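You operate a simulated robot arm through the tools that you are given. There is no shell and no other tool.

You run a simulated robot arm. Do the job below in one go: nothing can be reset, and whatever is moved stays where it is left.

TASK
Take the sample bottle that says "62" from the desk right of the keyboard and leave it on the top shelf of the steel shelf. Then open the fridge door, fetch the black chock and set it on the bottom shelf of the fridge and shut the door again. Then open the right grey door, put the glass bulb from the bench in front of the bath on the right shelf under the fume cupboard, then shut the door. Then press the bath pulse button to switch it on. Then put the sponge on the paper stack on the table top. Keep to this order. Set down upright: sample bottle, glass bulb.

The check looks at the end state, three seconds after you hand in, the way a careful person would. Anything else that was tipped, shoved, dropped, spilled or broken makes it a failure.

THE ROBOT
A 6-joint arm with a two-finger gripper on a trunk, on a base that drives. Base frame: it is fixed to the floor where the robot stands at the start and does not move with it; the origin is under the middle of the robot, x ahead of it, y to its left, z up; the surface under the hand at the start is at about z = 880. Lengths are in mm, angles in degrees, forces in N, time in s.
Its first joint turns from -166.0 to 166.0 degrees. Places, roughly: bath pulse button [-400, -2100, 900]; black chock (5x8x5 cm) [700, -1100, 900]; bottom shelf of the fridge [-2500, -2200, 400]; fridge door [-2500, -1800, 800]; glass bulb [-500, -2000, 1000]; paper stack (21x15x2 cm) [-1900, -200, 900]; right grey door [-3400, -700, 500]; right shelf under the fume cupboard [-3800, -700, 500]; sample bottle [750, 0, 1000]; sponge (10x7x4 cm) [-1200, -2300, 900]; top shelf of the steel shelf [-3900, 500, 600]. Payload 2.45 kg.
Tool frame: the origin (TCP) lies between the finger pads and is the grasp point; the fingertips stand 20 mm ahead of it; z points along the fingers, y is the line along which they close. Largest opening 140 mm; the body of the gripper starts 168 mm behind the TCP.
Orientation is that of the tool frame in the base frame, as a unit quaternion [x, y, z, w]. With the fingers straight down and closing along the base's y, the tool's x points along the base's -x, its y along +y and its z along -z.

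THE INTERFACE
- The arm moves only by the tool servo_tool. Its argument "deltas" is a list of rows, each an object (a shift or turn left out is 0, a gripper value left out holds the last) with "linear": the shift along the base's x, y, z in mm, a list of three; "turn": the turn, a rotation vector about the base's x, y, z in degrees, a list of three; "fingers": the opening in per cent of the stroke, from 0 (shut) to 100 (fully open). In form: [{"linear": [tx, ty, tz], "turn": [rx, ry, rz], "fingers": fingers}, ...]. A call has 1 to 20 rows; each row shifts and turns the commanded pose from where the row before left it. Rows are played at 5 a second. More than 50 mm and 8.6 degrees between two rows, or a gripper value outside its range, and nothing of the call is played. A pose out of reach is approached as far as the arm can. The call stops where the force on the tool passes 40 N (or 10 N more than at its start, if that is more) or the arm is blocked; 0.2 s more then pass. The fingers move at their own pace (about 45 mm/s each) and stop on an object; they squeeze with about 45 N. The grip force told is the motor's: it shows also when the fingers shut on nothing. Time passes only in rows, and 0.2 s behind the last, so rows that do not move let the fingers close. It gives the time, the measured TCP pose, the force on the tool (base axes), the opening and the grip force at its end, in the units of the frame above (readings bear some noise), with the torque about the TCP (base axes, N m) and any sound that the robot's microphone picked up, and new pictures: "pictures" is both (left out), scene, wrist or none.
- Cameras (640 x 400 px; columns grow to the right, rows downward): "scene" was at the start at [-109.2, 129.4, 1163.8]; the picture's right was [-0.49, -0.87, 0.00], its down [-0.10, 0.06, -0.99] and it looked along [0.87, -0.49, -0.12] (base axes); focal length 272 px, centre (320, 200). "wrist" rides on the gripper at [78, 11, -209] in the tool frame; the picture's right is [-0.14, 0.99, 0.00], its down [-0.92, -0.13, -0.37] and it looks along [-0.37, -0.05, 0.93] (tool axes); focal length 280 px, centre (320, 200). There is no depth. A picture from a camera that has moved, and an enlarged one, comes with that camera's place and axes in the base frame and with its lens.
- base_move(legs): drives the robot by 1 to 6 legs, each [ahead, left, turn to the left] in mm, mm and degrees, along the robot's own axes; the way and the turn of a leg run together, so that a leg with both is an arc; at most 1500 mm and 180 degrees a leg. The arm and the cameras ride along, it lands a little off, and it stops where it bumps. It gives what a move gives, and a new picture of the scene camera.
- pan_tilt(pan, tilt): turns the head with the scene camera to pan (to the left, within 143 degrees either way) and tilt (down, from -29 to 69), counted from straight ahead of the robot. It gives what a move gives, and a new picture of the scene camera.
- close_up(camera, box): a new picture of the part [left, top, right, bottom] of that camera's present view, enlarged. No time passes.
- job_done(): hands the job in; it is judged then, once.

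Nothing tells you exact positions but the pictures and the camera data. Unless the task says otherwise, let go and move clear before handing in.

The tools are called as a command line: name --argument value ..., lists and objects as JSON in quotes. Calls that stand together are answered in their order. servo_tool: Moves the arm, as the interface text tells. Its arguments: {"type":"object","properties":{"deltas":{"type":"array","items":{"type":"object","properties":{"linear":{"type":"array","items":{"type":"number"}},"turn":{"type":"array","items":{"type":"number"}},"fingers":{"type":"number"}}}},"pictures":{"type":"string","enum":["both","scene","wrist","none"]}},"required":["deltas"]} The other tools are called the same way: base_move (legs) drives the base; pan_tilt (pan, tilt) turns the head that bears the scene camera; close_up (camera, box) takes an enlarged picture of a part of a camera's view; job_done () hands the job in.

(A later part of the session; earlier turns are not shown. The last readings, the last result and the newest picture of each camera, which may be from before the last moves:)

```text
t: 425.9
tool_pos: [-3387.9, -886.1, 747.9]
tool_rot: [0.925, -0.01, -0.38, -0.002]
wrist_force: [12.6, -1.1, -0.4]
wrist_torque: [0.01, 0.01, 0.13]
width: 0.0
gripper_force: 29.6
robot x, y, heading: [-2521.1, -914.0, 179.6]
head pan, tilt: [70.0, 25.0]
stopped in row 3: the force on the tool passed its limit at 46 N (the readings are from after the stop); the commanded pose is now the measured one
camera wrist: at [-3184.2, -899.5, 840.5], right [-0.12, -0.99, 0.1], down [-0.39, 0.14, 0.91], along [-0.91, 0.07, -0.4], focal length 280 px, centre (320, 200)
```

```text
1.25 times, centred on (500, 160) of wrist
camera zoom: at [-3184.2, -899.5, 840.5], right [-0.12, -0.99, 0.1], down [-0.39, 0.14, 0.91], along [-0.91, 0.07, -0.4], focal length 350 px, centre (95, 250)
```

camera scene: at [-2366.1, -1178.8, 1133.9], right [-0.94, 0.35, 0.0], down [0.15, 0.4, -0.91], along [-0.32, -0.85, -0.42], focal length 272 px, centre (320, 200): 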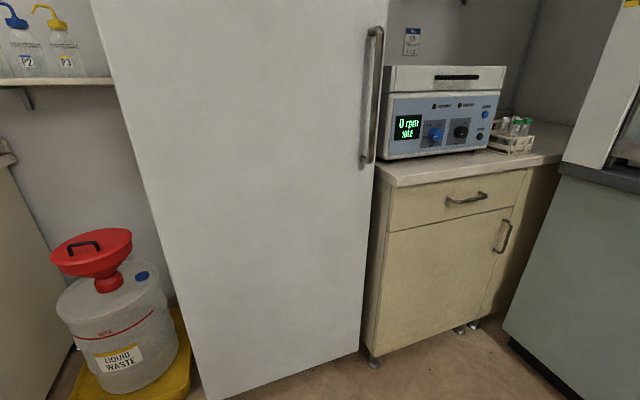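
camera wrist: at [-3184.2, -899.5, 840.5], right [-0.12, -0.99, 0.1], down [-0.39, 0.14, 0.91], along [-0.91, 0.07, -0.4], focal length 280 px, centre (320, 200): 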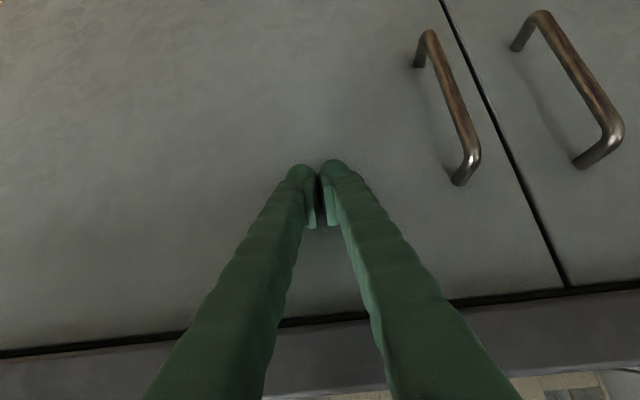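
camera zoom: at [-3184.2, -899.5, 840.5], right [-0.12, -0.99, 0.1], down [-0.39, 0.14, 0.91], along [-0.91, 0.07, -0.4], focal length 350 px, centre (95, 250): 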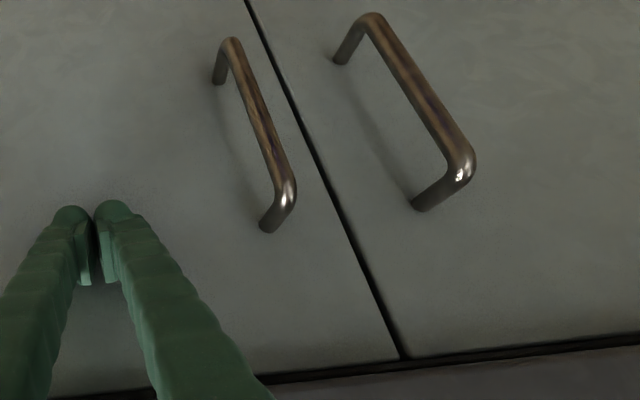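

The grey doors are flush, so the right door is shut. Next I'll withdraw, turn to the bench, and go to press the yellow PULSE button.

servo_tool --deltas '[{"linear": [40, 0, 10]}, {"linear": [45, 0, 15]}, {"linear": [45, 0, 20]}, {"linear": [45, 0, 20]}, {"linear": [40, 0, 30]}, {"linear": [30, 0, 35]}, {"linear": [20, 0, 45]}, {"linear": [0, 0, 45]}, {"linear": [0, 0, 45]}, {}]' --pictures "none"

base_move --legs '[[0, 0, 90.4], [130, 0, 0], [0, 1000, 0]]'

base_move --legs '[[0, 1000, 0]]'

pan_tilt --pan 0 --tilt 15

```text
t: 428.1
tool_pos: [-3121.2, -886.7, 1013.3]
tool_rot: [0.925, -0.01, -0.38, -0.002]
wrist_force: [-0.1, 0.1, -0.8]
wrist_torque: [0.01, -0.03, 0.01]
width: 0.1
gripper_force: 29.7
robot x, y, heading: [-2521.9, -917.5, 179.6]
head pan, tilt: [70.0, 25.0]
```

```text
t: 437.9
tool_pos: [-1570.3, -1657.9, 1013.9]
tool_rot: [0.664, 0.645, -0.271, 0.266]
wrist_force: [-0.1, 0.4, 0.5]
wrist_torque: [0.02, 0.02, 0.04]
width: 0.0
gripper_force: 29.2
robot x, y, heading: [-1537.1, -1056.4, -90.7]
head pan, tilt: [70.0, 25.0]
camera scene: at [-1272.3, -904.4, 1133.9], right [-0.36, -0.93, 0.0], down [-0.39, 0.15, -0.91], along [0.85, -0.32, -0.42], focal length 272 px, centre (320, 200)
```

scene: 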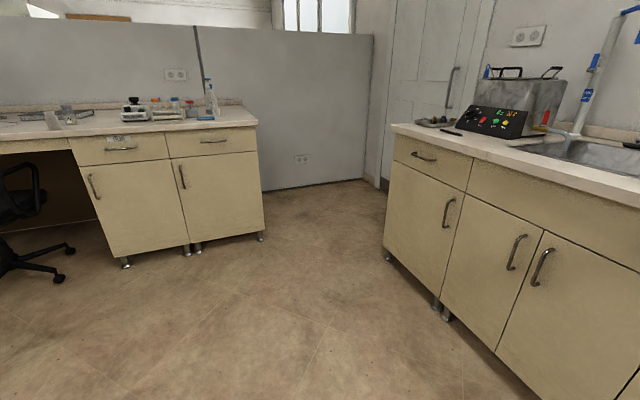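

```text
t: 443.1
tool_pos: [-580.5, -1673.4, 1011.5]
tool_rot: [0.663, 0.645, -0.272, 0.267]
wrist_force: [0.5, 0.5, 0.1]
wrist_torque: [-0.01, 0.0, -0.05]
width: 0.3
gripper_force: 29.9
robot x, y, heading: [-546.4, -1075.6, -90.8]
head pan, tilt: [70.0, 25.0]
camera scene: at [-282.4, -920.3, 1133.9], right [-0.36, -0.93, 0.0], down [-0.39, 0.15, -0.91], along [0.85, -0.32, -0.42], focal length 272 px, centre (320, 200)
```

scene: 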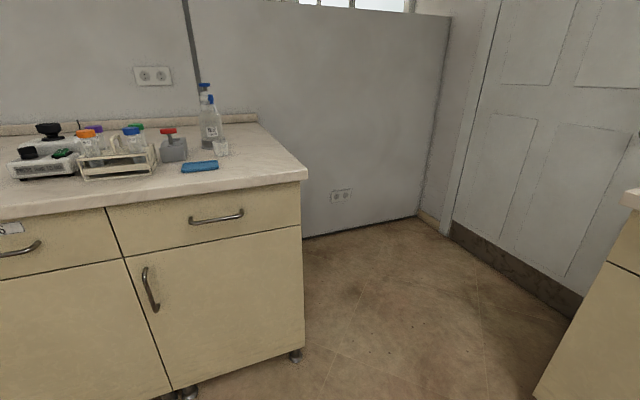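

```text
t: 444.5
tool_pos: [-580.1, -1672.7, 1012.0]
tool_rot: [0.664, 0.644, -0.271, 0.266]
wrist_force: [-0.1, -0.3, 0.4]
wrist_torque: [0.01, -0.01, 0.02]
width: 0.0
gripper_force: 29.6
robot x, y, heading: [-544.2, -1075.7, -91.0]
head pan, tilt: [0.0, 15.0]
camera scene: at [-369.9, -980.8, 1150.1], right [-1.0, 0.02, 0.0], down [0.0, 0.26, -0.97], along [-0.01, -0.97, -0.26], focal length 272 px, centre (320, 200)
```

scene: 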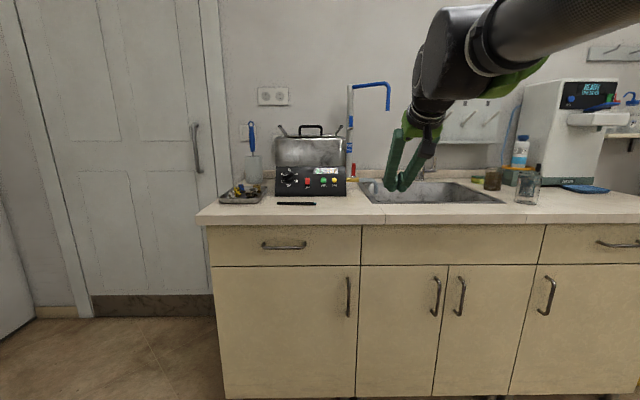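

base_move --legs '[[210, 95, 1.0]]'

close_up --camera "scene" --box '[230, 120, 390, 240]'

servo_tool --deltas '[{"linear": [10, 0, 10]}, {}]' --pictures "wrist"

```text
t: 446.2
tool_pos: [-476.6, -1883.5, 1012.5]
tool_rot: [0.657, 0.651, -0.268, 0.269]
wrist_force: [-0.5, -0.1, 1.2]
wrist_torque: [-0.02, -0.01, 0.01]
width: 0.0
gripper_force: 29.4
robot x, y, heading: [-450.7, -1284.3, -89.9]
head pan, tilt: [0.0, 15.0]
camera scene: at [-278.8, -1187.5, 1150.1], right [-1.0, 0.0, 0.0], down [0.0, 0.26, -0.97], along [0.0, -0.97, -0.26], focal length 272 px, centre (320, 200)
```

scene: 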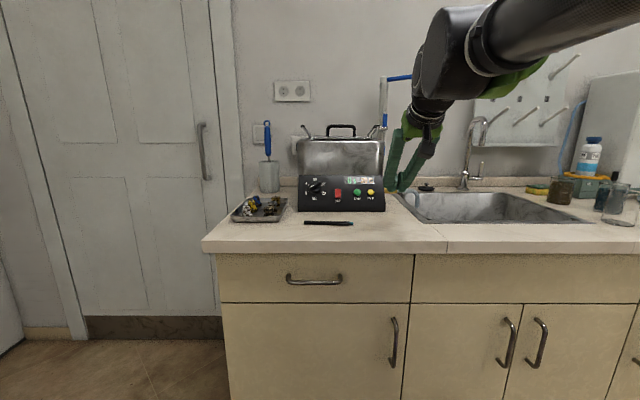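

```text
3.33 times, centred on (310, 180) of scene
camera zoom: at [-278.8, -1187.5, 1150.1], right [-1.0, 0.0, 0.0], down [0.0, 0.26, -0.97], along [0.0, -0.97, -0.26], focal length 908 px, centre (353, 267)
```

zoom: 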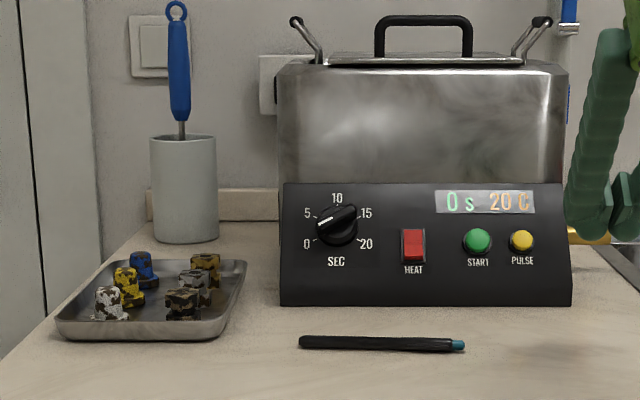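

```text
t: 446.8
tool_pos: [-467.3, -1883.8, 1022.3]
tool_rot: [0.657, 0.651, -0.269, 0.269]
wrist_force: [0.7, -0.7, -0.5]
wrist_torque: [0.0, 0.0, 0.0]
width: 0.0
gripper_force: 29.7
robot x, y, heading: [-454.8, -1284.8, -89.9]
head pan, tilt: [0.0, 15.0]
camera wrist: at [-454.1, -1680.1, 1116.1], right [0.99, -0.11, 0.1], down [-0.13, -0.39, 0.91], along [-0.06, -0.91, -0.4], focal length 280 px, centre (320, 200)
```

wrist: 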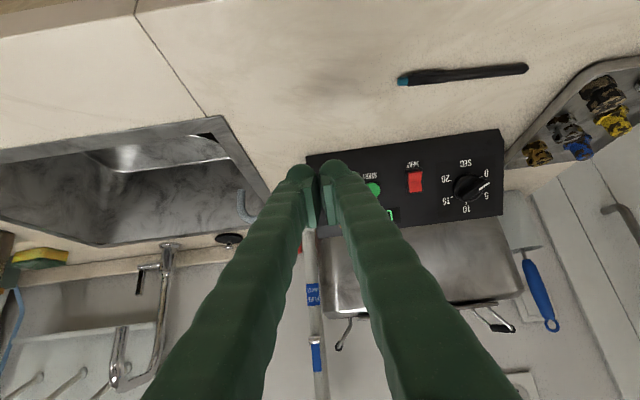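

The two views put the yellow PULSE button at about (−444, −2054, 945) on a panel sloping about 70°. I'll level the hand to about 20° below horizontal and bring the closed fingertips in front of it.

servo_tool --deltas '[{"linear": [8, -10, 0], "turn": [-8.2, 0, 0]}, {"linear": [8, -10, 0], "turn": [-8.2, 0, 0]}, {"linear": [7, -10, 0], "turn": [-8.2, 0, 0]}, {"linear": [0, -30, -18]}, {"linear": [0, -30, -18]}, {"linear": [0, -15, -18]}, {}]' --pictures "both"

close_up --camera "scene" --box '[290, 130, 430, 230]'

close_up --camera "wrist" --box '[240, 80, 440, 260]'

```text
t: 448.4
tool_pos: [-443.7, -1989.2, 969.8]
tool_rot: [0.585, 0.578, -0.401, 0.402]
wrist_force: [0.9, -0.1, -0.2]
wrist_torque: [0.03, -0.02, 0.01]
width: 0.2
gripper_force: 29.7
robot x, y, heading: [-456.7, -1284.8, -89.8]
head pan, tilt: [0.0, 15.0]
camera scene: at [-278.8, -1187.4, 1150.1], right [-1.0, 0.0, 0.0], down [0.0, 0.26, -0.97], along [0.0, -0.97, -0.26], focal length 272 px, centre (320, 200)
camera wrist: at [-430.3, -1765.0, 969.8], right [0.99, -0.05, 0.14], down [-0.13, 0.02, 0.99], along [-0.06, -1.0, 0.01], focal length 280 px, centre (320, 200)
```

scene: 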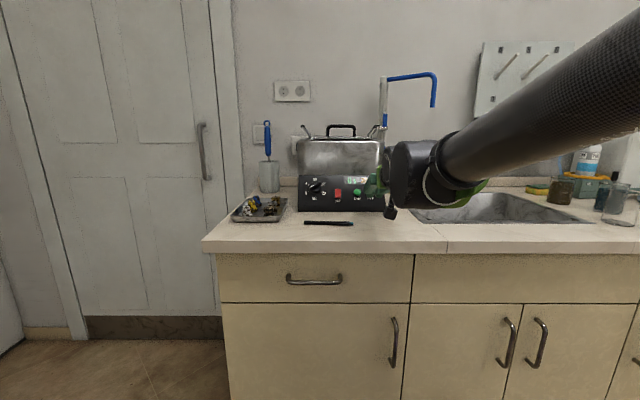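
wrist: 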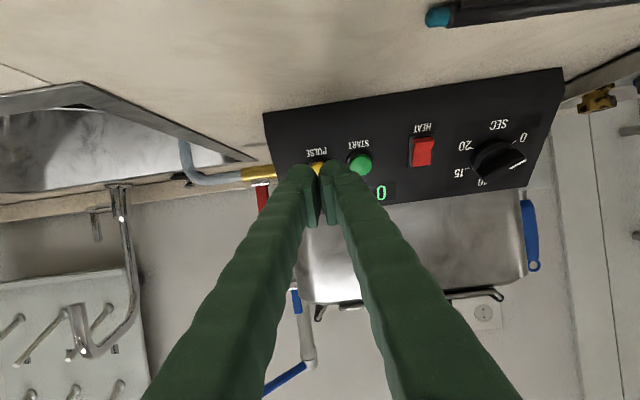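

```text
4.00 times, centred on (360, 180) of scene
camera zoom: at [-278.8, -1187.4, 1150.1], right [-1.0, 0.0, 0.0], down [0.0, 0.26, -0.97], along [0.0, -0.97, -0.26], focal length 1089 px, centre (160, 280)
```

zoom: 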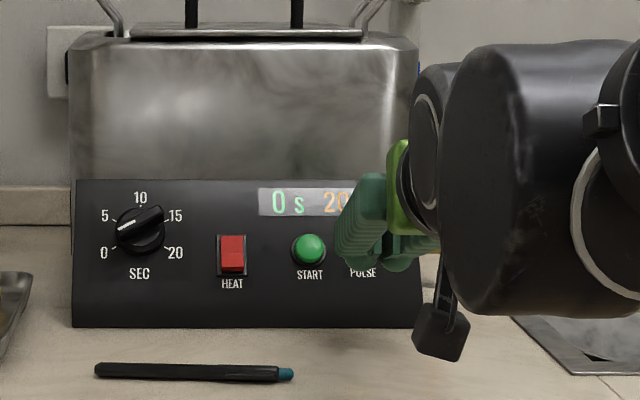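

```text
2.22 times, centred on (340, 170) of wrist
camera zoom: at [-430.3, -1765.0, 969.8], right [0.99, -0.05, 0.14], down [-0.13, 0.02, 0.99], along [-0.06, -1.0, 0.01], focal length 623 px, centre (276, 267)
```

zoom: 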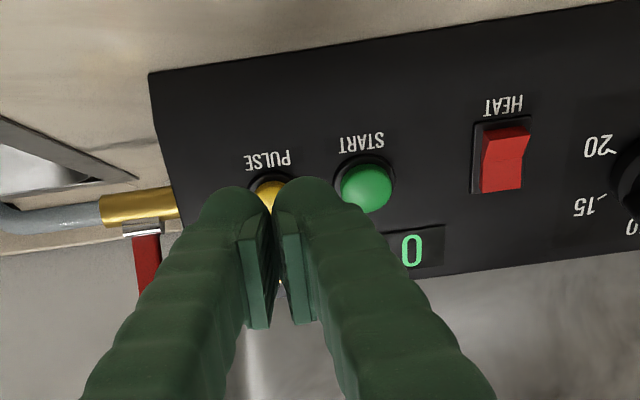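

In the wrist view the closed fingertips are about 50 mm wide, so I'll shift slightly toward −x to let only the one fingertip meet the yellow button, well clear of the green one, and approach.

servo_tool --deltas '[{"linear": [-11, 0, -3]}, {"linear": [0, -14, -5]}, {"linear": [0, -14, -5]}, {}]' --pictures "wrist"

close_up --camera "wrist" --box '[240, 80, 440, 260]'

close_up --camera "scene" --box '[330, 150, 410, 210]'

```text
t: 449.4
tool_pos: [-455.3, -2016.6, 957.0]
tool_rot: [0.585, 0.579, -0.4, 0.403]
wrist_force: [0.4, 0.2, 0.3]
wrist_torque: [0.0, 0.0, 0.02]
width: 0.3
gripper_force: 29.2
robot x, y, heading: [-454.8, -1282.9, -90.0]
head pan, tilt: [0.0, 15.0]
camera wrist: at [-441.4, -1792.5, 956.8], right [0.99, -0.05, 0.14], down [-0.13, 0.02, 0.99], along [-0.06, -1.0, 0.01], focal length 280 px, centre (320, 200)
```

wrist: 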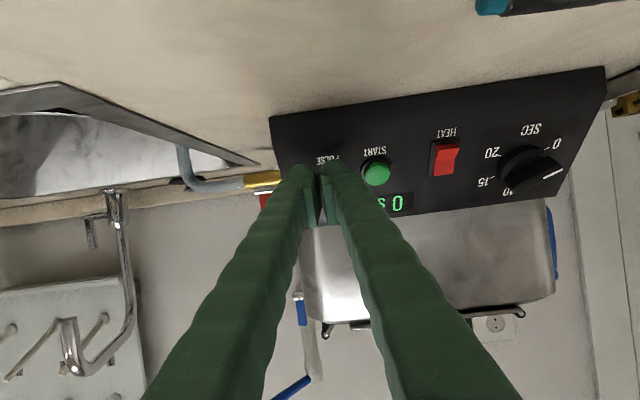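

```text
2.22 times, centred on (340, 170) of wrist
camera zoom: at [-441.4, -1792.5, 956.8], right [0.99, -0.05, 0.14], down [-0.13, 0.02, 0.99], along [-0.06, -1.0, 0.01], focal length 623 px, centre (276, 267)
```

zoom: 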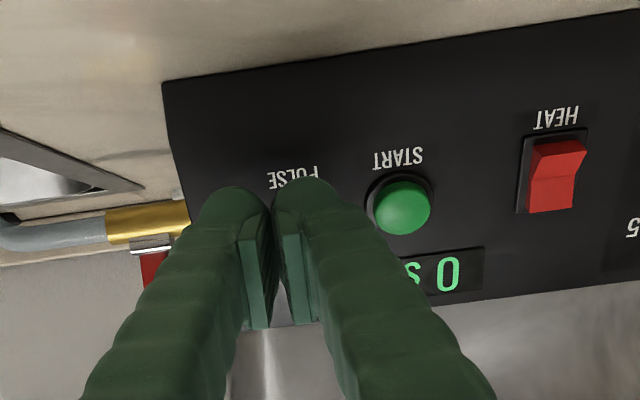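

```text
6.67 times, centred on (370, 180) of scene
camera zoom: at [-278.8, -1187.5, 1150.1], right [-1.0, 0.0, 0.0], down [0.0, 0.26, -0.97], along [0.0, -0.97, -0.26], focal length 1815 px, centre (-13, 333)
```

zoom: 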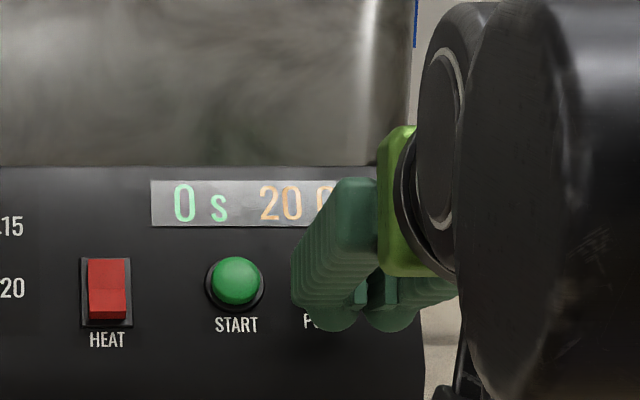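

servo_tool --deltas '[{"linear": [-4, -6, -2]}, {"linear": [0, -4, -1.5]}, {"linear": [0, -3, -1.1]}, {"linear": [0, -2, -0.7]}, {}]' --pictures "none"

```text
t: 450.6
tool_pos: [-458.9, -2030.6, 950.7]
tool_rot: [0.585, 0.578, -0.401, 0.403]
wrist_force: [-0.8, -0.6, -0.6]
wrist_torque: [0.02, -0.07, 0.01]
width: 0.0
gripper_force: 29.1
robot x, y, heading: [-456.4, -1286.5, -89.8]
head pan, tilt: [0.0, 15.0]
```

servo_tool --deltas '[{"linear": [0, -2, -0.7]}, {"linear": [0, -2, -0.7]}, {"linear": [0, -2, -0.7]}, {}]' --pictures "none"

```text
t: 451.6
tool_pos: [-458.5, -2038.2, 948.1]
tool_rot: [0.585, 0.578, -0.401, 0.403]
wrist_force: [0.0, 0.4, -0.2]
wrist_torque: [-0.02, -0.03, 0.03]
width: 0.3
gripper_force: 29.5
robot x, y, heading: [-455.6, -1282.5, -90.0]
head pan, tilt: [0.0, 15.0]
```

servo_tool --deltas '[{"linear": [0, -2, -0.7]}, {"linear": [0, -2, -0.7]}, {"linear": [0, -2, -0.7]}, {}]' --pictures "wrist"

close_up --camera "wrist" --box '[240, 80, 440, 260]'

```text
t: 452.6
tool_pos: [-459.1, -2042.4, 947.6]
tool_rot: [0.585, 0.578, -0.401, 0.403]
wrist_force: [1.0, 8.8, -0.3]
wrist_torque: [0.06, -0.01, 0.09]
width: 0.0
gripper_force: 29.5
robot x, y, heading: [-454.4, -1287.0, -89.9]
head pan, tilt: [0.0, 15.0]
heard: click
camera wrist: at [-444.9, -1819.2, 947.2], right [0.99, -0.05, 0.14], down [-0.13, 0.02, 0.99], along [-0.06, -1.0, 0.01], focal length 280 px, centre (320, 200)
```

wrist: 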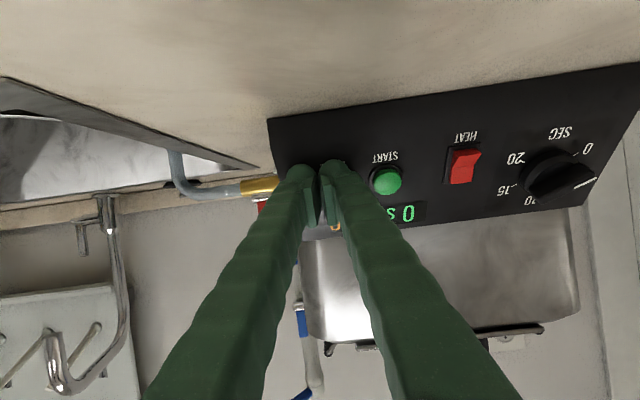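

```text
2.22 times, centred on (340, 170) of wrist
camera zoom: at [-444.9, -1819.2, 947.2], right [0.99, -0.05, 0.14], down [-0.13, 0.02, 0.99], along [-0.06, -1.0, 0.01], focal length 623 px, centre (276, 267)
```

zoom: 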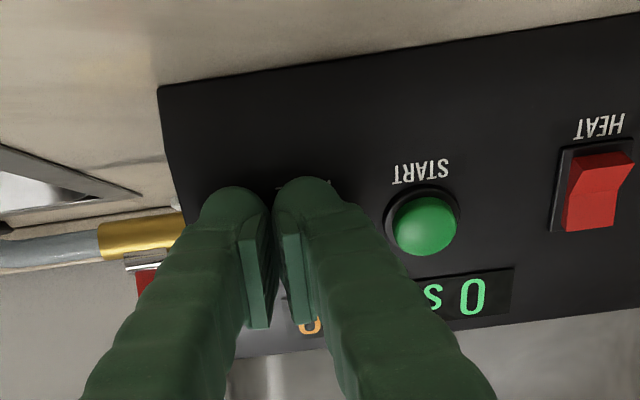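

I heard a click, so the PULSE button has been pressed. I'll retract straight back and look at the panel.

servo_tool --deltas '[{"linear": [0, 8, 3]}, {"linear": [0, 25, 9]}, {"linear": [0, 40, 15]}, {"linear": [-20, 40, 15]}, {"linear": [-40, 20, 10]}, {"linear": [-40, 0, 10]}, {}]' --pictures "both"

close_up --camera "scene" --box '[290, 150, 410, 220]'

```text
t: 454.4
tool_pos: [-481.0, -1918.4, 1007.2]
tool_rot: [0.546, 0.615, -0.374, 0.428]
wrist_force: [0.8, -0.1, -0.4]
wrist_torque: [-0.02, 0.0, -0.03]
width: 0.0
gripper_force: 29.7
robot x, y, heading: [-453.3, -1285.2, -89.9]
head pan, tilt: [0.0, 15.0]
stopped in row 7: the arm was blocked; the commanded pose is now the measured one
camera scene: at [-271.0, -1187.1, 1151.3], right [-1.0, -0.09, 0.0], down [-0.02, 0.25, -0.97], along [0.08, -0.97, -0.25], focal length 272 px, centre (320, 200)
camera wrist: at [-497.2, -1694.9, 1007.6], right [0.99, 0.07, 0.14], down [-0.14, 0.0, 0.99], along [0.07, -1.0, 0.01], focal length 280 px, centre (320, 200)
```

scene: 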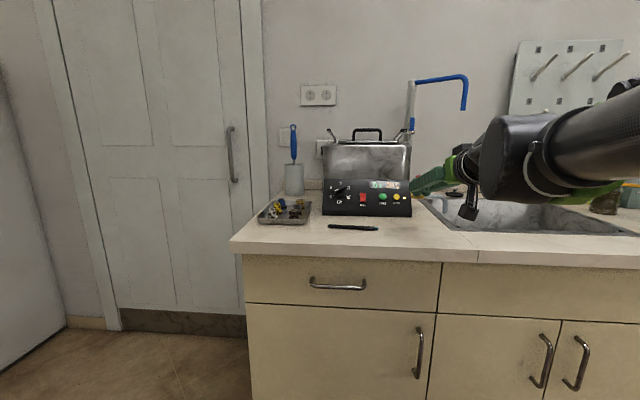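
wrist: 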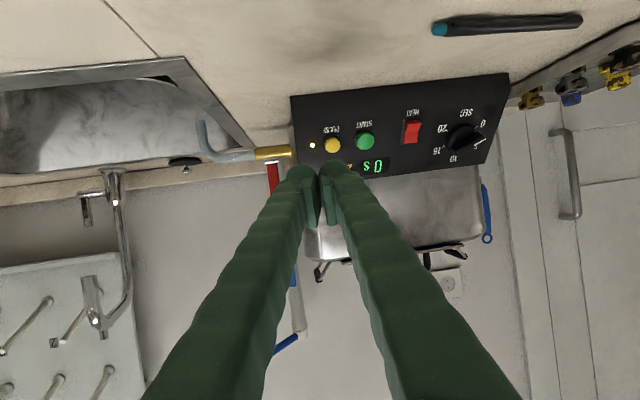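

```text
5.33 times, centred on (350, 185) of scene
camera zoom: at [-271.0, -1187.1, 1151.3], right [-1.0, -0.09, 0.0], down [-0.02, 0.25, -0.97], along [0.08, -0.97, -0.25], focal length 1452 px, centre (160, 280)
```

zoom: 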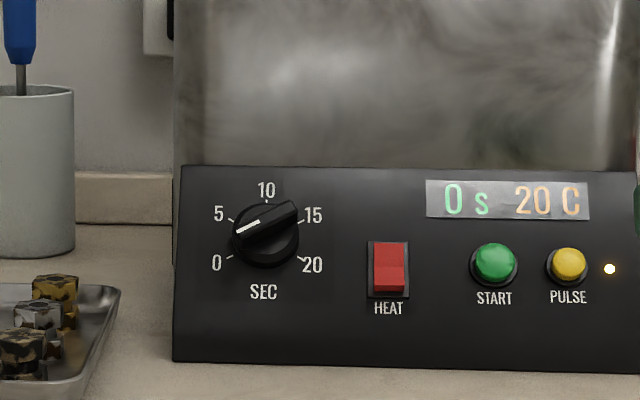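

The small indicator beside PULSE is now lit, so the pulse function is on. The arm has brushed the camera head again, so I'll swing the head away and fold the hand down.

pan_tilt --pan 60 --tilt 15

servo_tool --deltas '[{"linear": [0, 20, 10], "turn": [0, 0, -7.2]}, {"linear": [0, 10, 10], "turn": [8.2, 0, 0]}, {"linear": [0, 15, 10], "turn": [8.2, 0, 0]}, {"linear": [0, 15, 10], "turn": [8.2, 0, 0]}, {"linear": [0, 15, 10], "turn": [8.2, 0, 0]}, {"linear": [0, 20, 5], "turn": [8.2, 0, 0]}, {"linear": [0, 20, 5], "turn": [8.2, 0, 0]}, {"linear": [0, 20, 0], "turn": [8.2, 0, 0]}, {"linear": [0, 20, 0], "turn": [8.2, 0, 0]}, {"linear": [0, 20, 0], "turn": [3.6, 0, 0]}, {}]' --pictures "wrist"

```text
t: 455.7
tool_pos: [-486.2, -1919.9, 1008.6]
tool_rot: [0.548, 0.613, -0.376, 0.427]
wrist_force: [0.0, 0.3, -1.1]
wrist_torque: [0.04, 0.0, 0.02]
width: 0.0
gripper_force: 29.3
robot x, y, heading: [-453.1, -1282.1, -90.1]
head pan, tilt: [60.0, 15.0]
camera scene: at [-265.3, -1186.4, 1149.4], right [-0.99, -0.15, 0.0], down [-0.04, 0.26, -0.96], along [0.14, -0.95, -0.27], focal length 272 px, centre (320, 200)
```

scene: 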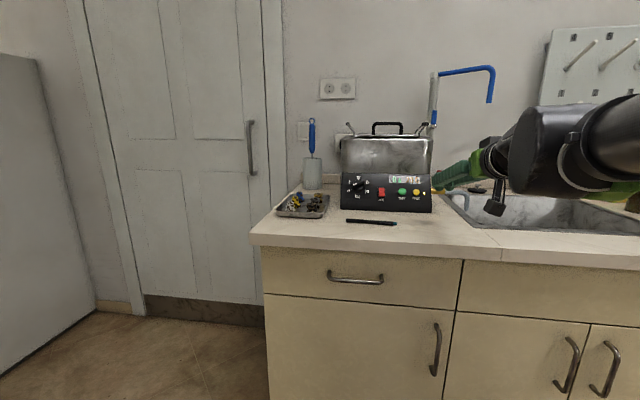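

```text
t: 458.1
tool_pos: [-490.4, -1743.5, 1065.7]
tool_rot: [0.712, 0.702, -0.004, -0.004]
wrist_force: [0.3, -0.5, 0.4]
wrist_torque: [0.0, -0.01, -0.02]
width: 0.0
gripper_force: 29.3
robot x, y, heading: [-453.0, -1284.7, -89.9]
head pan, tilt: [60.0, 15.0]
camera wrist: at [-475.2, -1664.6, 1274.3], right [0.99, -0.15, -0.01], down [-0.13, -0.92, 0.37], along [-0.07, -0.37, -0.93], focal length 280 px, centre (320, 200)
```

wrist: 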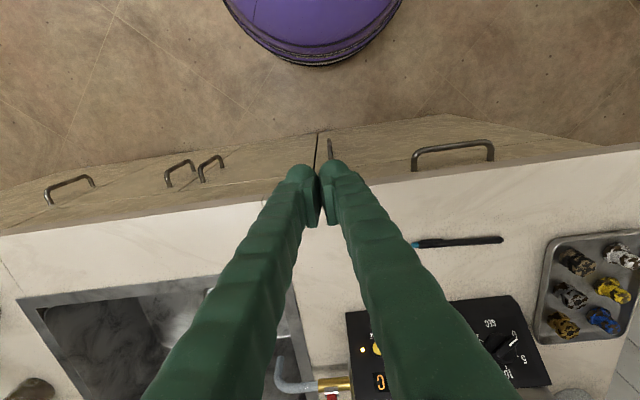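

base_move --legs '[[100, 0, 0], [0, -700, 0]]'

pan_tilt --pan 0 --tilt 20

close_up --camera "scene" --box '[240, 130, 500, 290]'

```text
t: 462.6
tool_pos: [-1185.2, -1843.5, 1066.2]
tool_rot: [0.711, 0.703, -0.006, -0.004]
wrist_force: [-0.7, 0.4, -0.2]
wrist_torque: [-0.01, 0.02, -0.03]
width: 0.2
gripper_force: 28.9
robot x, y, heading: [-1147.7, -1382.6, -89.8]
head pan, tilt: [60.0, 15.0]
camera scene: at [-891.7, -1239.9, 1150.1], right [-0.5, -0.87, 0.0], down [-0.22, 0.13, -0.97], along [0.84, -0.48, -0.26], focal length 272 px, centre (320, 200)
```

scene: 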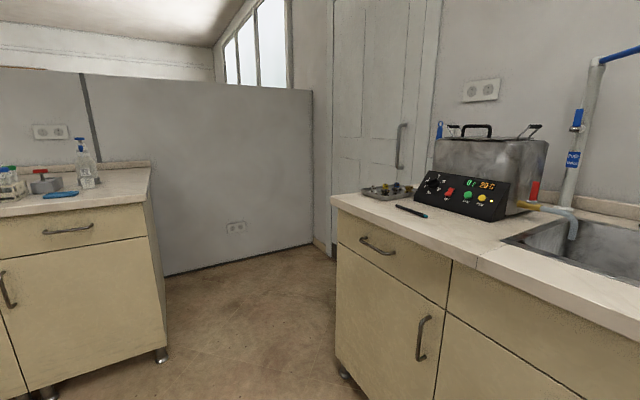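

```text
t: 463.9
tool_pos: [-1184.6, -1843.0, 1065.9]
tool_rot: [0.712, 0.703, -0.005, -0.004]
wrist_force: [0.1, 0.2, -0.3]
wrist_torque: [0.03, 0.01, -0.02]
width: 0.2
gripper_force: 29.2
robot x, y, heading: [-1146.9, -1385.7, -89.7]
head pan, tilt: [0.0, 20.0]
camera scene: at [-972.4, -1286.4, 1142.0], right [-1.0, 0.0, 0.0], down [0.0, 0.34, -0.94], along [0.0, -0.94, -0.34], focal length 272 px, centre (320, 200)
```

scene: 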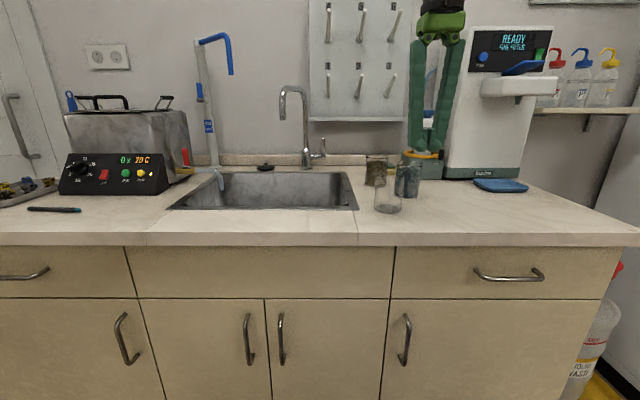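

```text
2.46 times, centred on (370, 210) of scene
camera zoom: at [-972.4, -1286.4, 1142.0], right [-1.0, 0.0, 0.0], down [0.0, 0.34, -0.94], along [0.0, -0.94, -0.34], focal length 670 px, centre (197, 175)
```

zoom: 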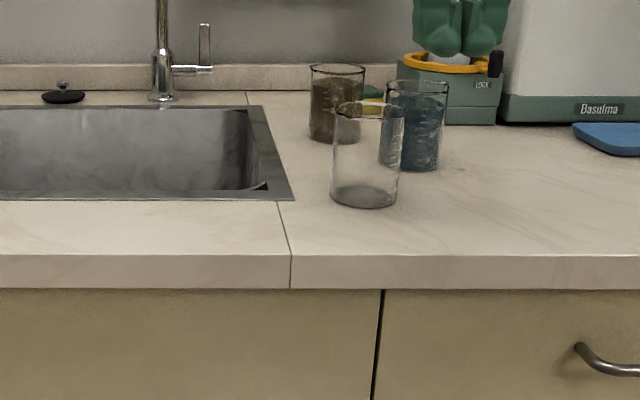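

The sponge lies behind three beakers near the wall. I'll raise the hand and look down on the area with the wrist camera.

servo_tool --deltas '[{"linear": [0, 0, 45], "fingers": 100}, {"linear": [0, 0, 45]}, {"linear": [0, 0, 45]}, {"linear": [0, -30, 30]}, {"linear": [0, -45, 0]}, {"linear": [0, -45, 0]}, {"linear": [0, -45, 0]}, {}]' --pictures "both"

close_up --camera "wrist" --box '[160, 160, 480, 400]'

```text
t: 465.7
tool_pos: [-1183.5, -2008.0, 1230.5]
tool_rot: [0.711, 0.703, -0.006, -0.003]
wrist_force: [-0.6, 0.1, -0.2]
wrist_torque: [-0.03, 0.0, 0.03]
width: 140.1
gripper_force: 0.1
robot x, y, heading: [-1145.0, -1382.2, -89.7]
head pan, tilt: [0.0, 20.0]
camera scene: at [-972.5, -1286.4, 1142.0], right [-1.0, 0.0, 0.0], down [0.0, 0.34, -0.94], along [0.0, -0.94, -0.34], focal length 272 px, centre (320, 200)
camera wrist: at [-1168.1, -1928.9, 1439.6], right [0.99, -0.15, -0.01], down [-0.14, -0.92, 0.37], along [-0.07, -0.37, -0.93], focal length 280 px, centre (320, 200)
```

scene: 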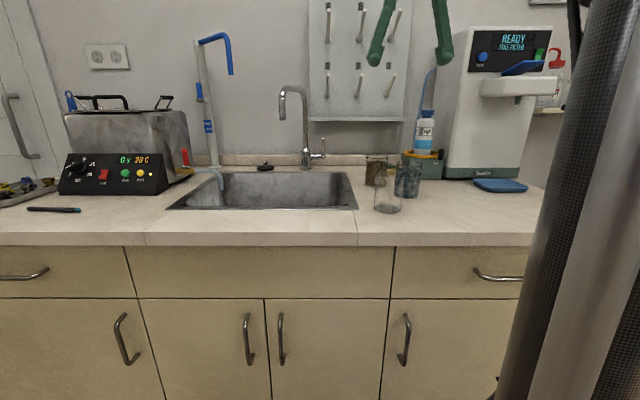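
wrist: 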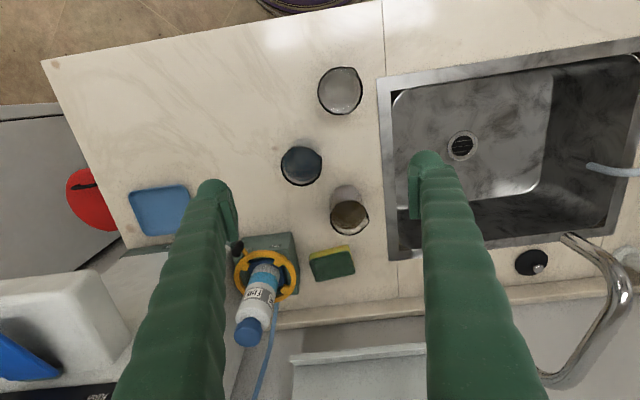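

```text
1.67 times, centred on (320, 280) of wrist
camera zoom: at [-1168.1, -1928.9, 1439.6], right [0.99, -0.15, -0.01], down [-0.14, -0.92, 0.37], along [-0.07, -0.37, -0.93], focal length 467 px, centre (320, 67)
```

zoom: 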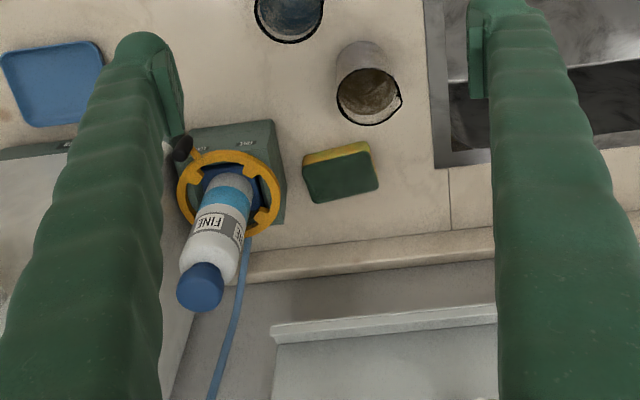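

I see the sponge at about (−1204, −2288), green side up, with the filter stand close on its left, a brown beaker in front and the backsplash behind. I'll measure the gaps more closely.

close_up --camera "wrist" --box '[220, 190, 400, 330]'

close_up --camera "scene" --box '[340, 130, 470, 220]'

close_up --camera "scene" --box '[270, 0, 470, 180]'

```text
2.86 times, centred on (310, 260) of wrist
camera zoom: at [-1168.1, -1928.9, 1439.6], right [0.99, -0.15, -0.01], down [-0.14, -0.92, 0.37], along [-0.07, -0.37, -0.93], focal length 801 px, centre (349, 29)
```

zoom: 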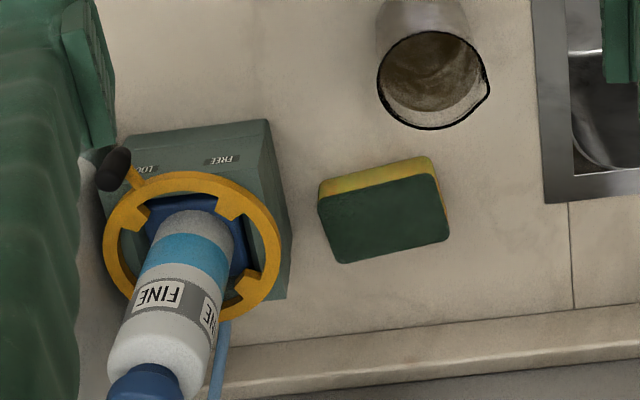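

```text
4.44 times, centred on (405, 175) of scene
camera zoom: at [-972.5, -1286.4, 1142.0], right [-1.0, 0.0, 0.0], down [0.0, 0.34, -0.94], along [0.0, -0.94, -0.34], focal length 1210 px, centre (-58, 311)
```

zoom: 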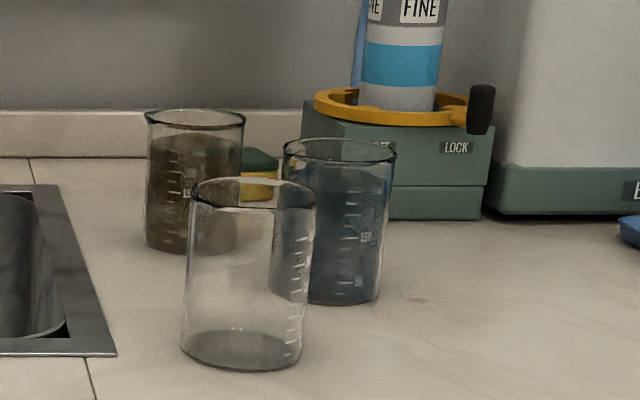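

```text
2.22 times, centred on (370, 90) of scene
camera zoom: at [-972.5, -1286.4, 1142.0], right [-1.0, 0.0, 0.0], down [0.0, 0.34, -0.94], along [0.0, -0.94, -0.34], focal length 605 px, centre (209, 444)
```

zoom: 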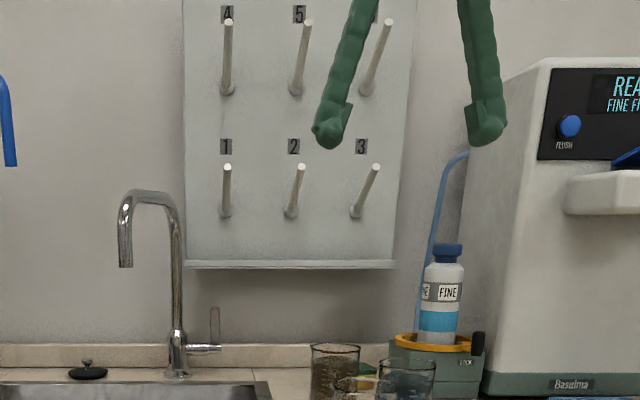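

The left gap to the filter stand (about 30 mm) is too narrow for a finger, while the right side is free for about 80 mm. I'll tilt the hand 25° toward me, press lightly on the sponge's top with closed fingers, and slide it a little to the right first.

servo_tool --deltas '[{"linear": [-3, -34, -20], "turn": [-8.3, 0, 0], "fingers": 0}, {"linear": [-3, -34, -25], "turn": [-8.3, 0, 0]}, {"linear": [-3, -34, -28], "turn": [-8.3, 0, 0]}, {"linear": [-3, -35, -30]}, {"linear": [-3, -35, -30]}, {"linear": [-3, -35, -30]}, {"linear": [-2, -35, -30]}, {"linear": [0, -33, -27]}, {}]' --pictures "both"

```text
t: 467.7
tool_pos: [-1202.2, -2282.1, 1010.2]
tool_rot: [0.696, 0.685, -0.157, 0.149]
wrist_force: [-0.1, -0.1, 0.2]
wrist_torque: [0.01, -0.01, 0.01]
width: 0.1
gripper_force: 29.9
robot x, y, heading: [-1143.9, -1382.9, -89.5]
head pan, tilt: [0.0, 20.0]
camera scene: at [-972.5, -1286.5, 1142.0], right [-1.0, 0.0, 0.0], down [0.0, 0.34, -0.94], along [0.0, -0.94, -0.34], focal length 272 px, centre (320, 200)
camera wrist: at [-1187.0, -2123.6, 1166.8], right [0.99, -0.14, 0.05], down [-0.14, -0.68, 0.72], along [-0.07, -0.72, -0.69], focal length 280 px, centre (320, 200)
```

scene: 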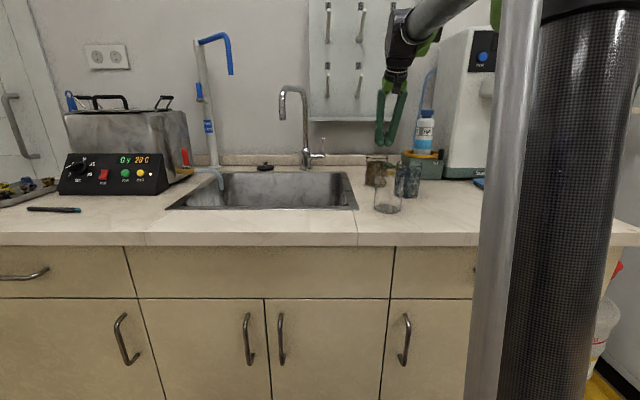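
wrist: 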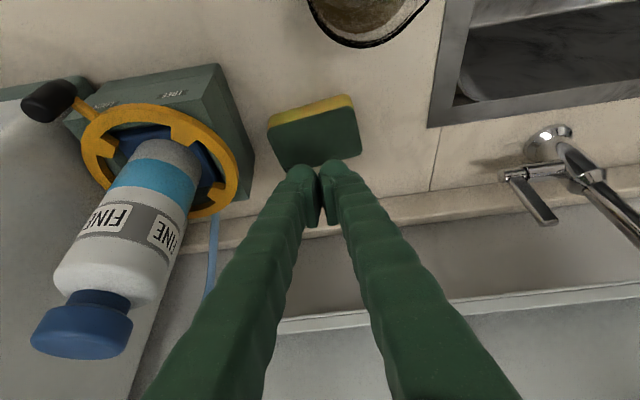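

The tilted hand is right above the sponge (top at z ≈ 925). I'll lower the closed fingertips onto it with light pressure.

servo_tool --deltas '[{"linear": [0, -3, -25]}, {"linear": [0, -3, -25]}, {"linear": [0, 0, -4]}, {"linear": [0, 0, -3]}, {"linear": [0, 0, -2]}, {}]' --pictures "none"

```text
t: 469.1
tool_pos: [-1203.5, -2288.9, 951.1]
tool_rot: [0.696, 0.685, -0.157, 0.15]
wrist_force: [0.0, -0.4, 0.2]
wrist_torque: [0.0, 0.02, 0.03]
width: 0.0
gripper_force: 29.6
robot x, y, heading: [-1150.8, -1382.7, -89.9]
head pan, tilt: [0.0, 20.0]
```

servo_tool --deltas '[{"linear": [0, 0, -1.5]}, {"linear": [0, 0, -1.5]}, {"linear": [0, 0, -1.5]}, {}]' --pictures "none"

```text
t: 470.1
tool_pos: [-1204.2, -2288.0, 947.9]
tool_rot: [0.695, 0.685, -0.156, 0.149]
wrist_force: [0.4, -0.8, -0.1]
wrist_torque: [0.01, 0.0, 0.0]
width: 0.0
gripper_force: 29.6
robot x, y, heading: [-1148.7, -1382.3, -89.8]
head pan, tilt: [0.0, 20.0]
```

servo_tool --deltas '[{"linear": [0, 0, -1.5]}, {"linear": [0, 0, -1.5]}, {"linear": [0, 0, -1.5]}, {}]' --pictures "wrist"

```text
t: 471.1
tool_pos: [-1204.3, -2288.8, 942.3]
tool_rot: [0.696, 0.685, -0.156, 0.15]
wrist_force: [0.6, 0.4, -0.1]
wrist_torque: [0.0, -0.01, 0.01]
width: 0.0
gripper_force: 29.8
robot x, y, heading: [-1147.9, -1382.7, -89.9]
head pan, tilt: [0.0, 20.0]
camera wrist: at [-1188.8, -2129.8, 1098.9], right [0.99, -0.14, 0.05], down [-0.14, -0.68, 0.72], along [-0.07, -0.72, -0.69], focal length 280 px, centre (320, 200)
```

wrist: 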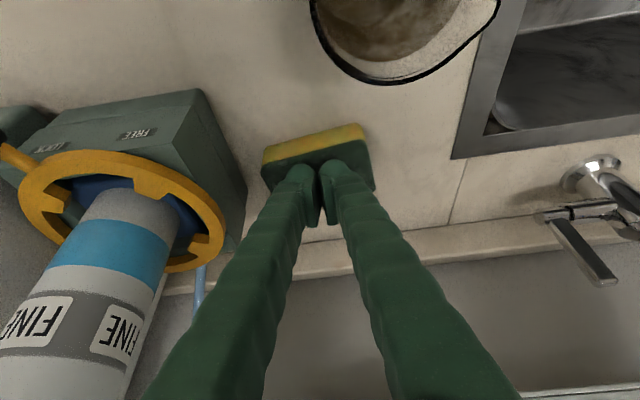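

servo_tool --deltas '[{"linear": [0, 0, -1.5]}, {"linear": [0, 0, -1.5]}, {"linear": [0, 0, -1.5]}, {}]' --pictures "none"

```text
t: 472.1
tool_pos: [-1205.4, -2287.9, 939.7]
tool_rot: [0.695, 0.685, -0.157, 0.15]
wrist_force: [-0.2, 0.1, -0.3]
wrist_torque: [-0.04, -0.01, 0.03]
width: 0.1
gripper_force: 29.6
robot x, y, heading: [-1147.6, -1385.1, -89.8]
head pan, tilt: [0.0, 20.0]
```

servo_tool --deltas '[{"linear": [0, 0, -1.5]}, {"linear": [0, 0, -1.5]}, {}]' --pictures "none"

```text
t: 472.9
tool_pos: [-1204.5, -2288.8, 935.6]
tool_rot: [0.696, 0.684, -0.157, 0.15]
wrist_force: [-1.5, -2.9, 15.7]
wrist_torque: [0.02, 0.01, -0.02]
width: 6.0
gripper_force: 29.6
robot x, y, heading: [-1147.9, -1384.2, -89.9]
head pan, tilt: [0.0, 20.0]
```

Contact with about 16 N. I'll now slide it toward +x in small steps.

servo_tool --deltas '[{"linear": [3, 0, 0]}, {"linear": [4, 0, 0]}, {"linear": [4, 0, 0]}, {"linear": [4, 0, 0]}, {"linear": [4, 0, 0]}, {"linear": [4, 0, 0]}, {}]' --pictures "wrist"

```text
t: 474.5
tool_pos: [-1181.5, -2289.1, 936.5]
tool_rot: [0.696, 0.685, -0.156, 0.15]
wrist_force: [-6.7, 0.5, 15.0]
wrist_torque: [0.08, 0.17, 0.01]
width: 6.0
gripper_force: 29.5
robot x, y, heading: [-1147.3, -1386.7, -90.0]
head pan, tilt: [0.0, 20.0]
camera wrist: at [-1165.7, -2129.0, 1091.9], right [0.99, -0.14, 0.05], down [-0.14, -0.68, 0.72], along [-0.07, -0.72, -0.69], focal length 280 px, centre (320, 200)
```

wrist: 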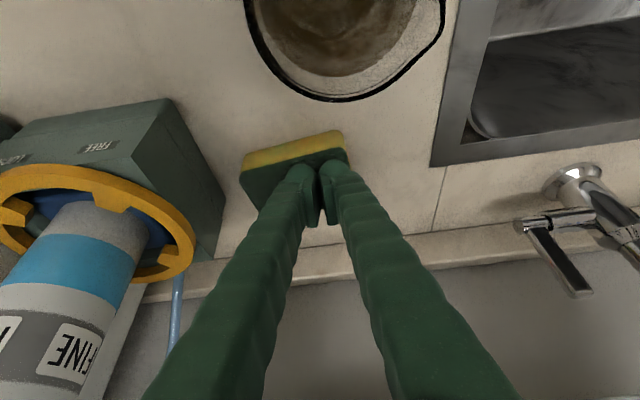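

The fingers slid over the sponge without moving it, so dragging won't work. There is ample room in front of and behind the sponge, so I'll grip it front-to-back with a nearly vertical hand placed between the wall pegs. First I'll lift away and straighten up.

servo_tool --deltas '[{"linear": [0, 5, 25]}, {"linear": [0, 20, 45]}, {"linear": [0, 25, 45]}, {"linear": [0, 25, 45]}, {"linear": [0, 30, 40], "turn": [8.3, 0, 0]}, {"linear": [0, 30, 35], "turn": [8.3, 0, 0]}, {"linear": [0, 20, 20], "turn": [8.4, 0, 0]}, {}]' --pictures "wrist"

```text
refused: row 3 steps farther than a row can; nothing moved
```

servo_tool --deltas '[{"linear": [0, 5, 25]}, {"linear": [0, 15, 45]}, {"linear": [0, 20, 42]}, {"linear": [0, 20, 42]}, {"linear": [0, 25, 40], "turn": [8.3, 0, 0]}, {"linear": [0, 30, 35], "turn": [8.3, 0, 0]}, {"linear": [0, 30, 25], "turn": [8.4, 0, 0]}, {}]' --pictures "wrist"

close_up --camera "wrist" --box '[200, 160, 460, 360]'

```text
t: 476.3
tool_pos: [-1180.4, -2144.6, 1188.5]
tool_rot: [0.712, 0.702, -0.005, -0.004]
wrist_force: [0.5, 0.1, 0.0]
wrist_torque: [0.0, 0.01, -0.01]
width: 0.0
gripper_force: 29.4
robot x, y, heading: [-1148.1, -1386.0, -89.9]
head pan, tilt: [0.0, 20.0]
camera wrist: at [-1165.1, -2065.6, 1397.6], right [0.99, -0.15, -0.01], down [-0.14, -0.92, 0.37], along [-0.07, -0.36, -0.93], focal length 280 px, centre (320, 200)
```

wrist: 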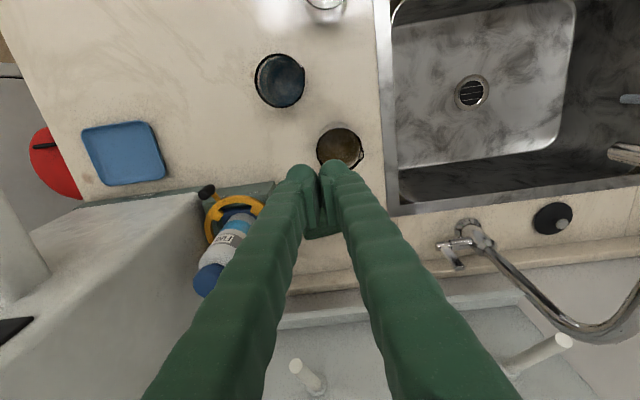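

```text
2.00 times, centred on (330, 260) of wrist
camera zoom: at [-1165.1, -2065.6, 1397.6], right [0.99, -0.15, -0.01], down [-0.14, -0.92, 0.37], along [-0.07, -0.36, -0.93], focal length 561 px, centre (300, 80)
```

zoom: 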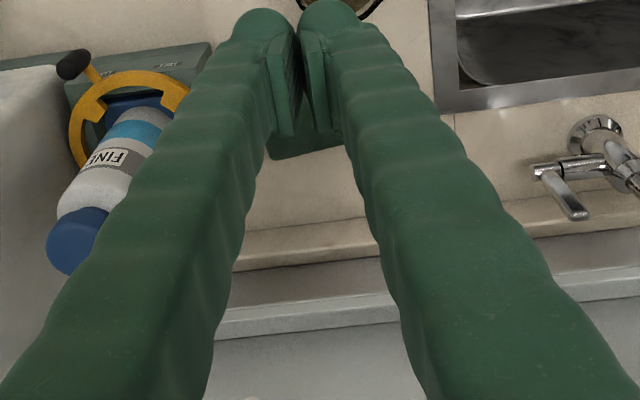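

I see the wall pegs reach out to y ≈ −2284 at z ≈ 1224, so a vertical hand would foul them. I'll check the wrist's bulk above the gripper before deciding the lean.

close_up --camera "scene" --box '[320, 0, 480, 160]'

pan_tilt --pan 15 --tilt -5

```text
2.50 times, centred on (400, 80) of scene
camera zoom: at [-972.5, -1286.5, 1142.0], right [-1.0, 0.0, 0.0], down [0.0, 0.34, -0.94], along [0.0, -0.94, -0.34], focal length 681 px, centre (120, 500)
```

zoom: 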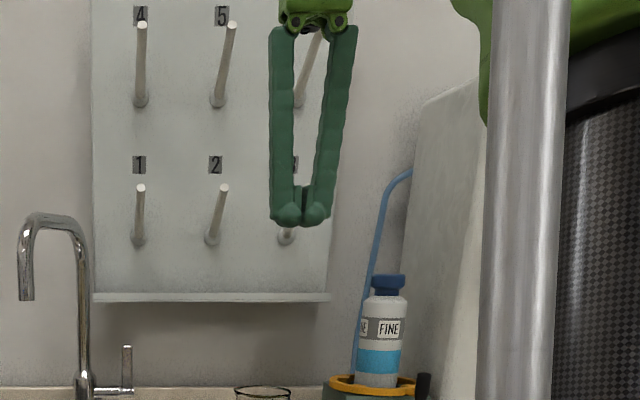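

```text
t: 477.2
tool_pos: [-1181.9, -2145.9, 1188.1]
tool_rot: [0.711, 0.703, -0.004, -0.004]
wrist_force: [-0.5, 0.0, 0.0]
wrist_torque: [-0.02, 0.0, 0.02]
width: 0.2
gripper_force: 29.3
robot x, y, heading: [-1144.4, -1381.5, -89.8]
head pan, tilt: [15.0, -5.0]
camera scene: at [-949.9, -1278.0, 1182.0], right [-0.97, -0.26, 0.0], down [0.02, -0.08, -1.0], along [0.26, -0.96, 0.09], focal length 272 px, centre (320, 200)
```

scene: 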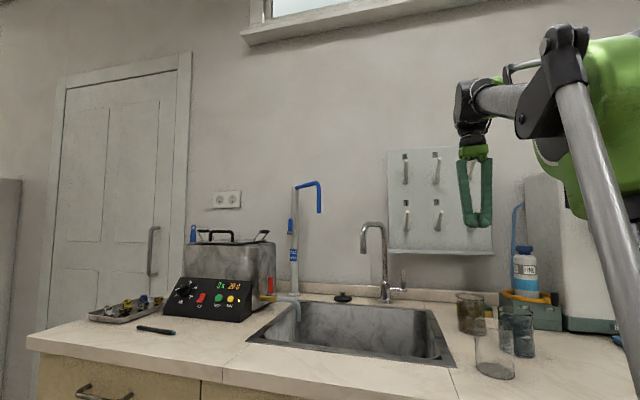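

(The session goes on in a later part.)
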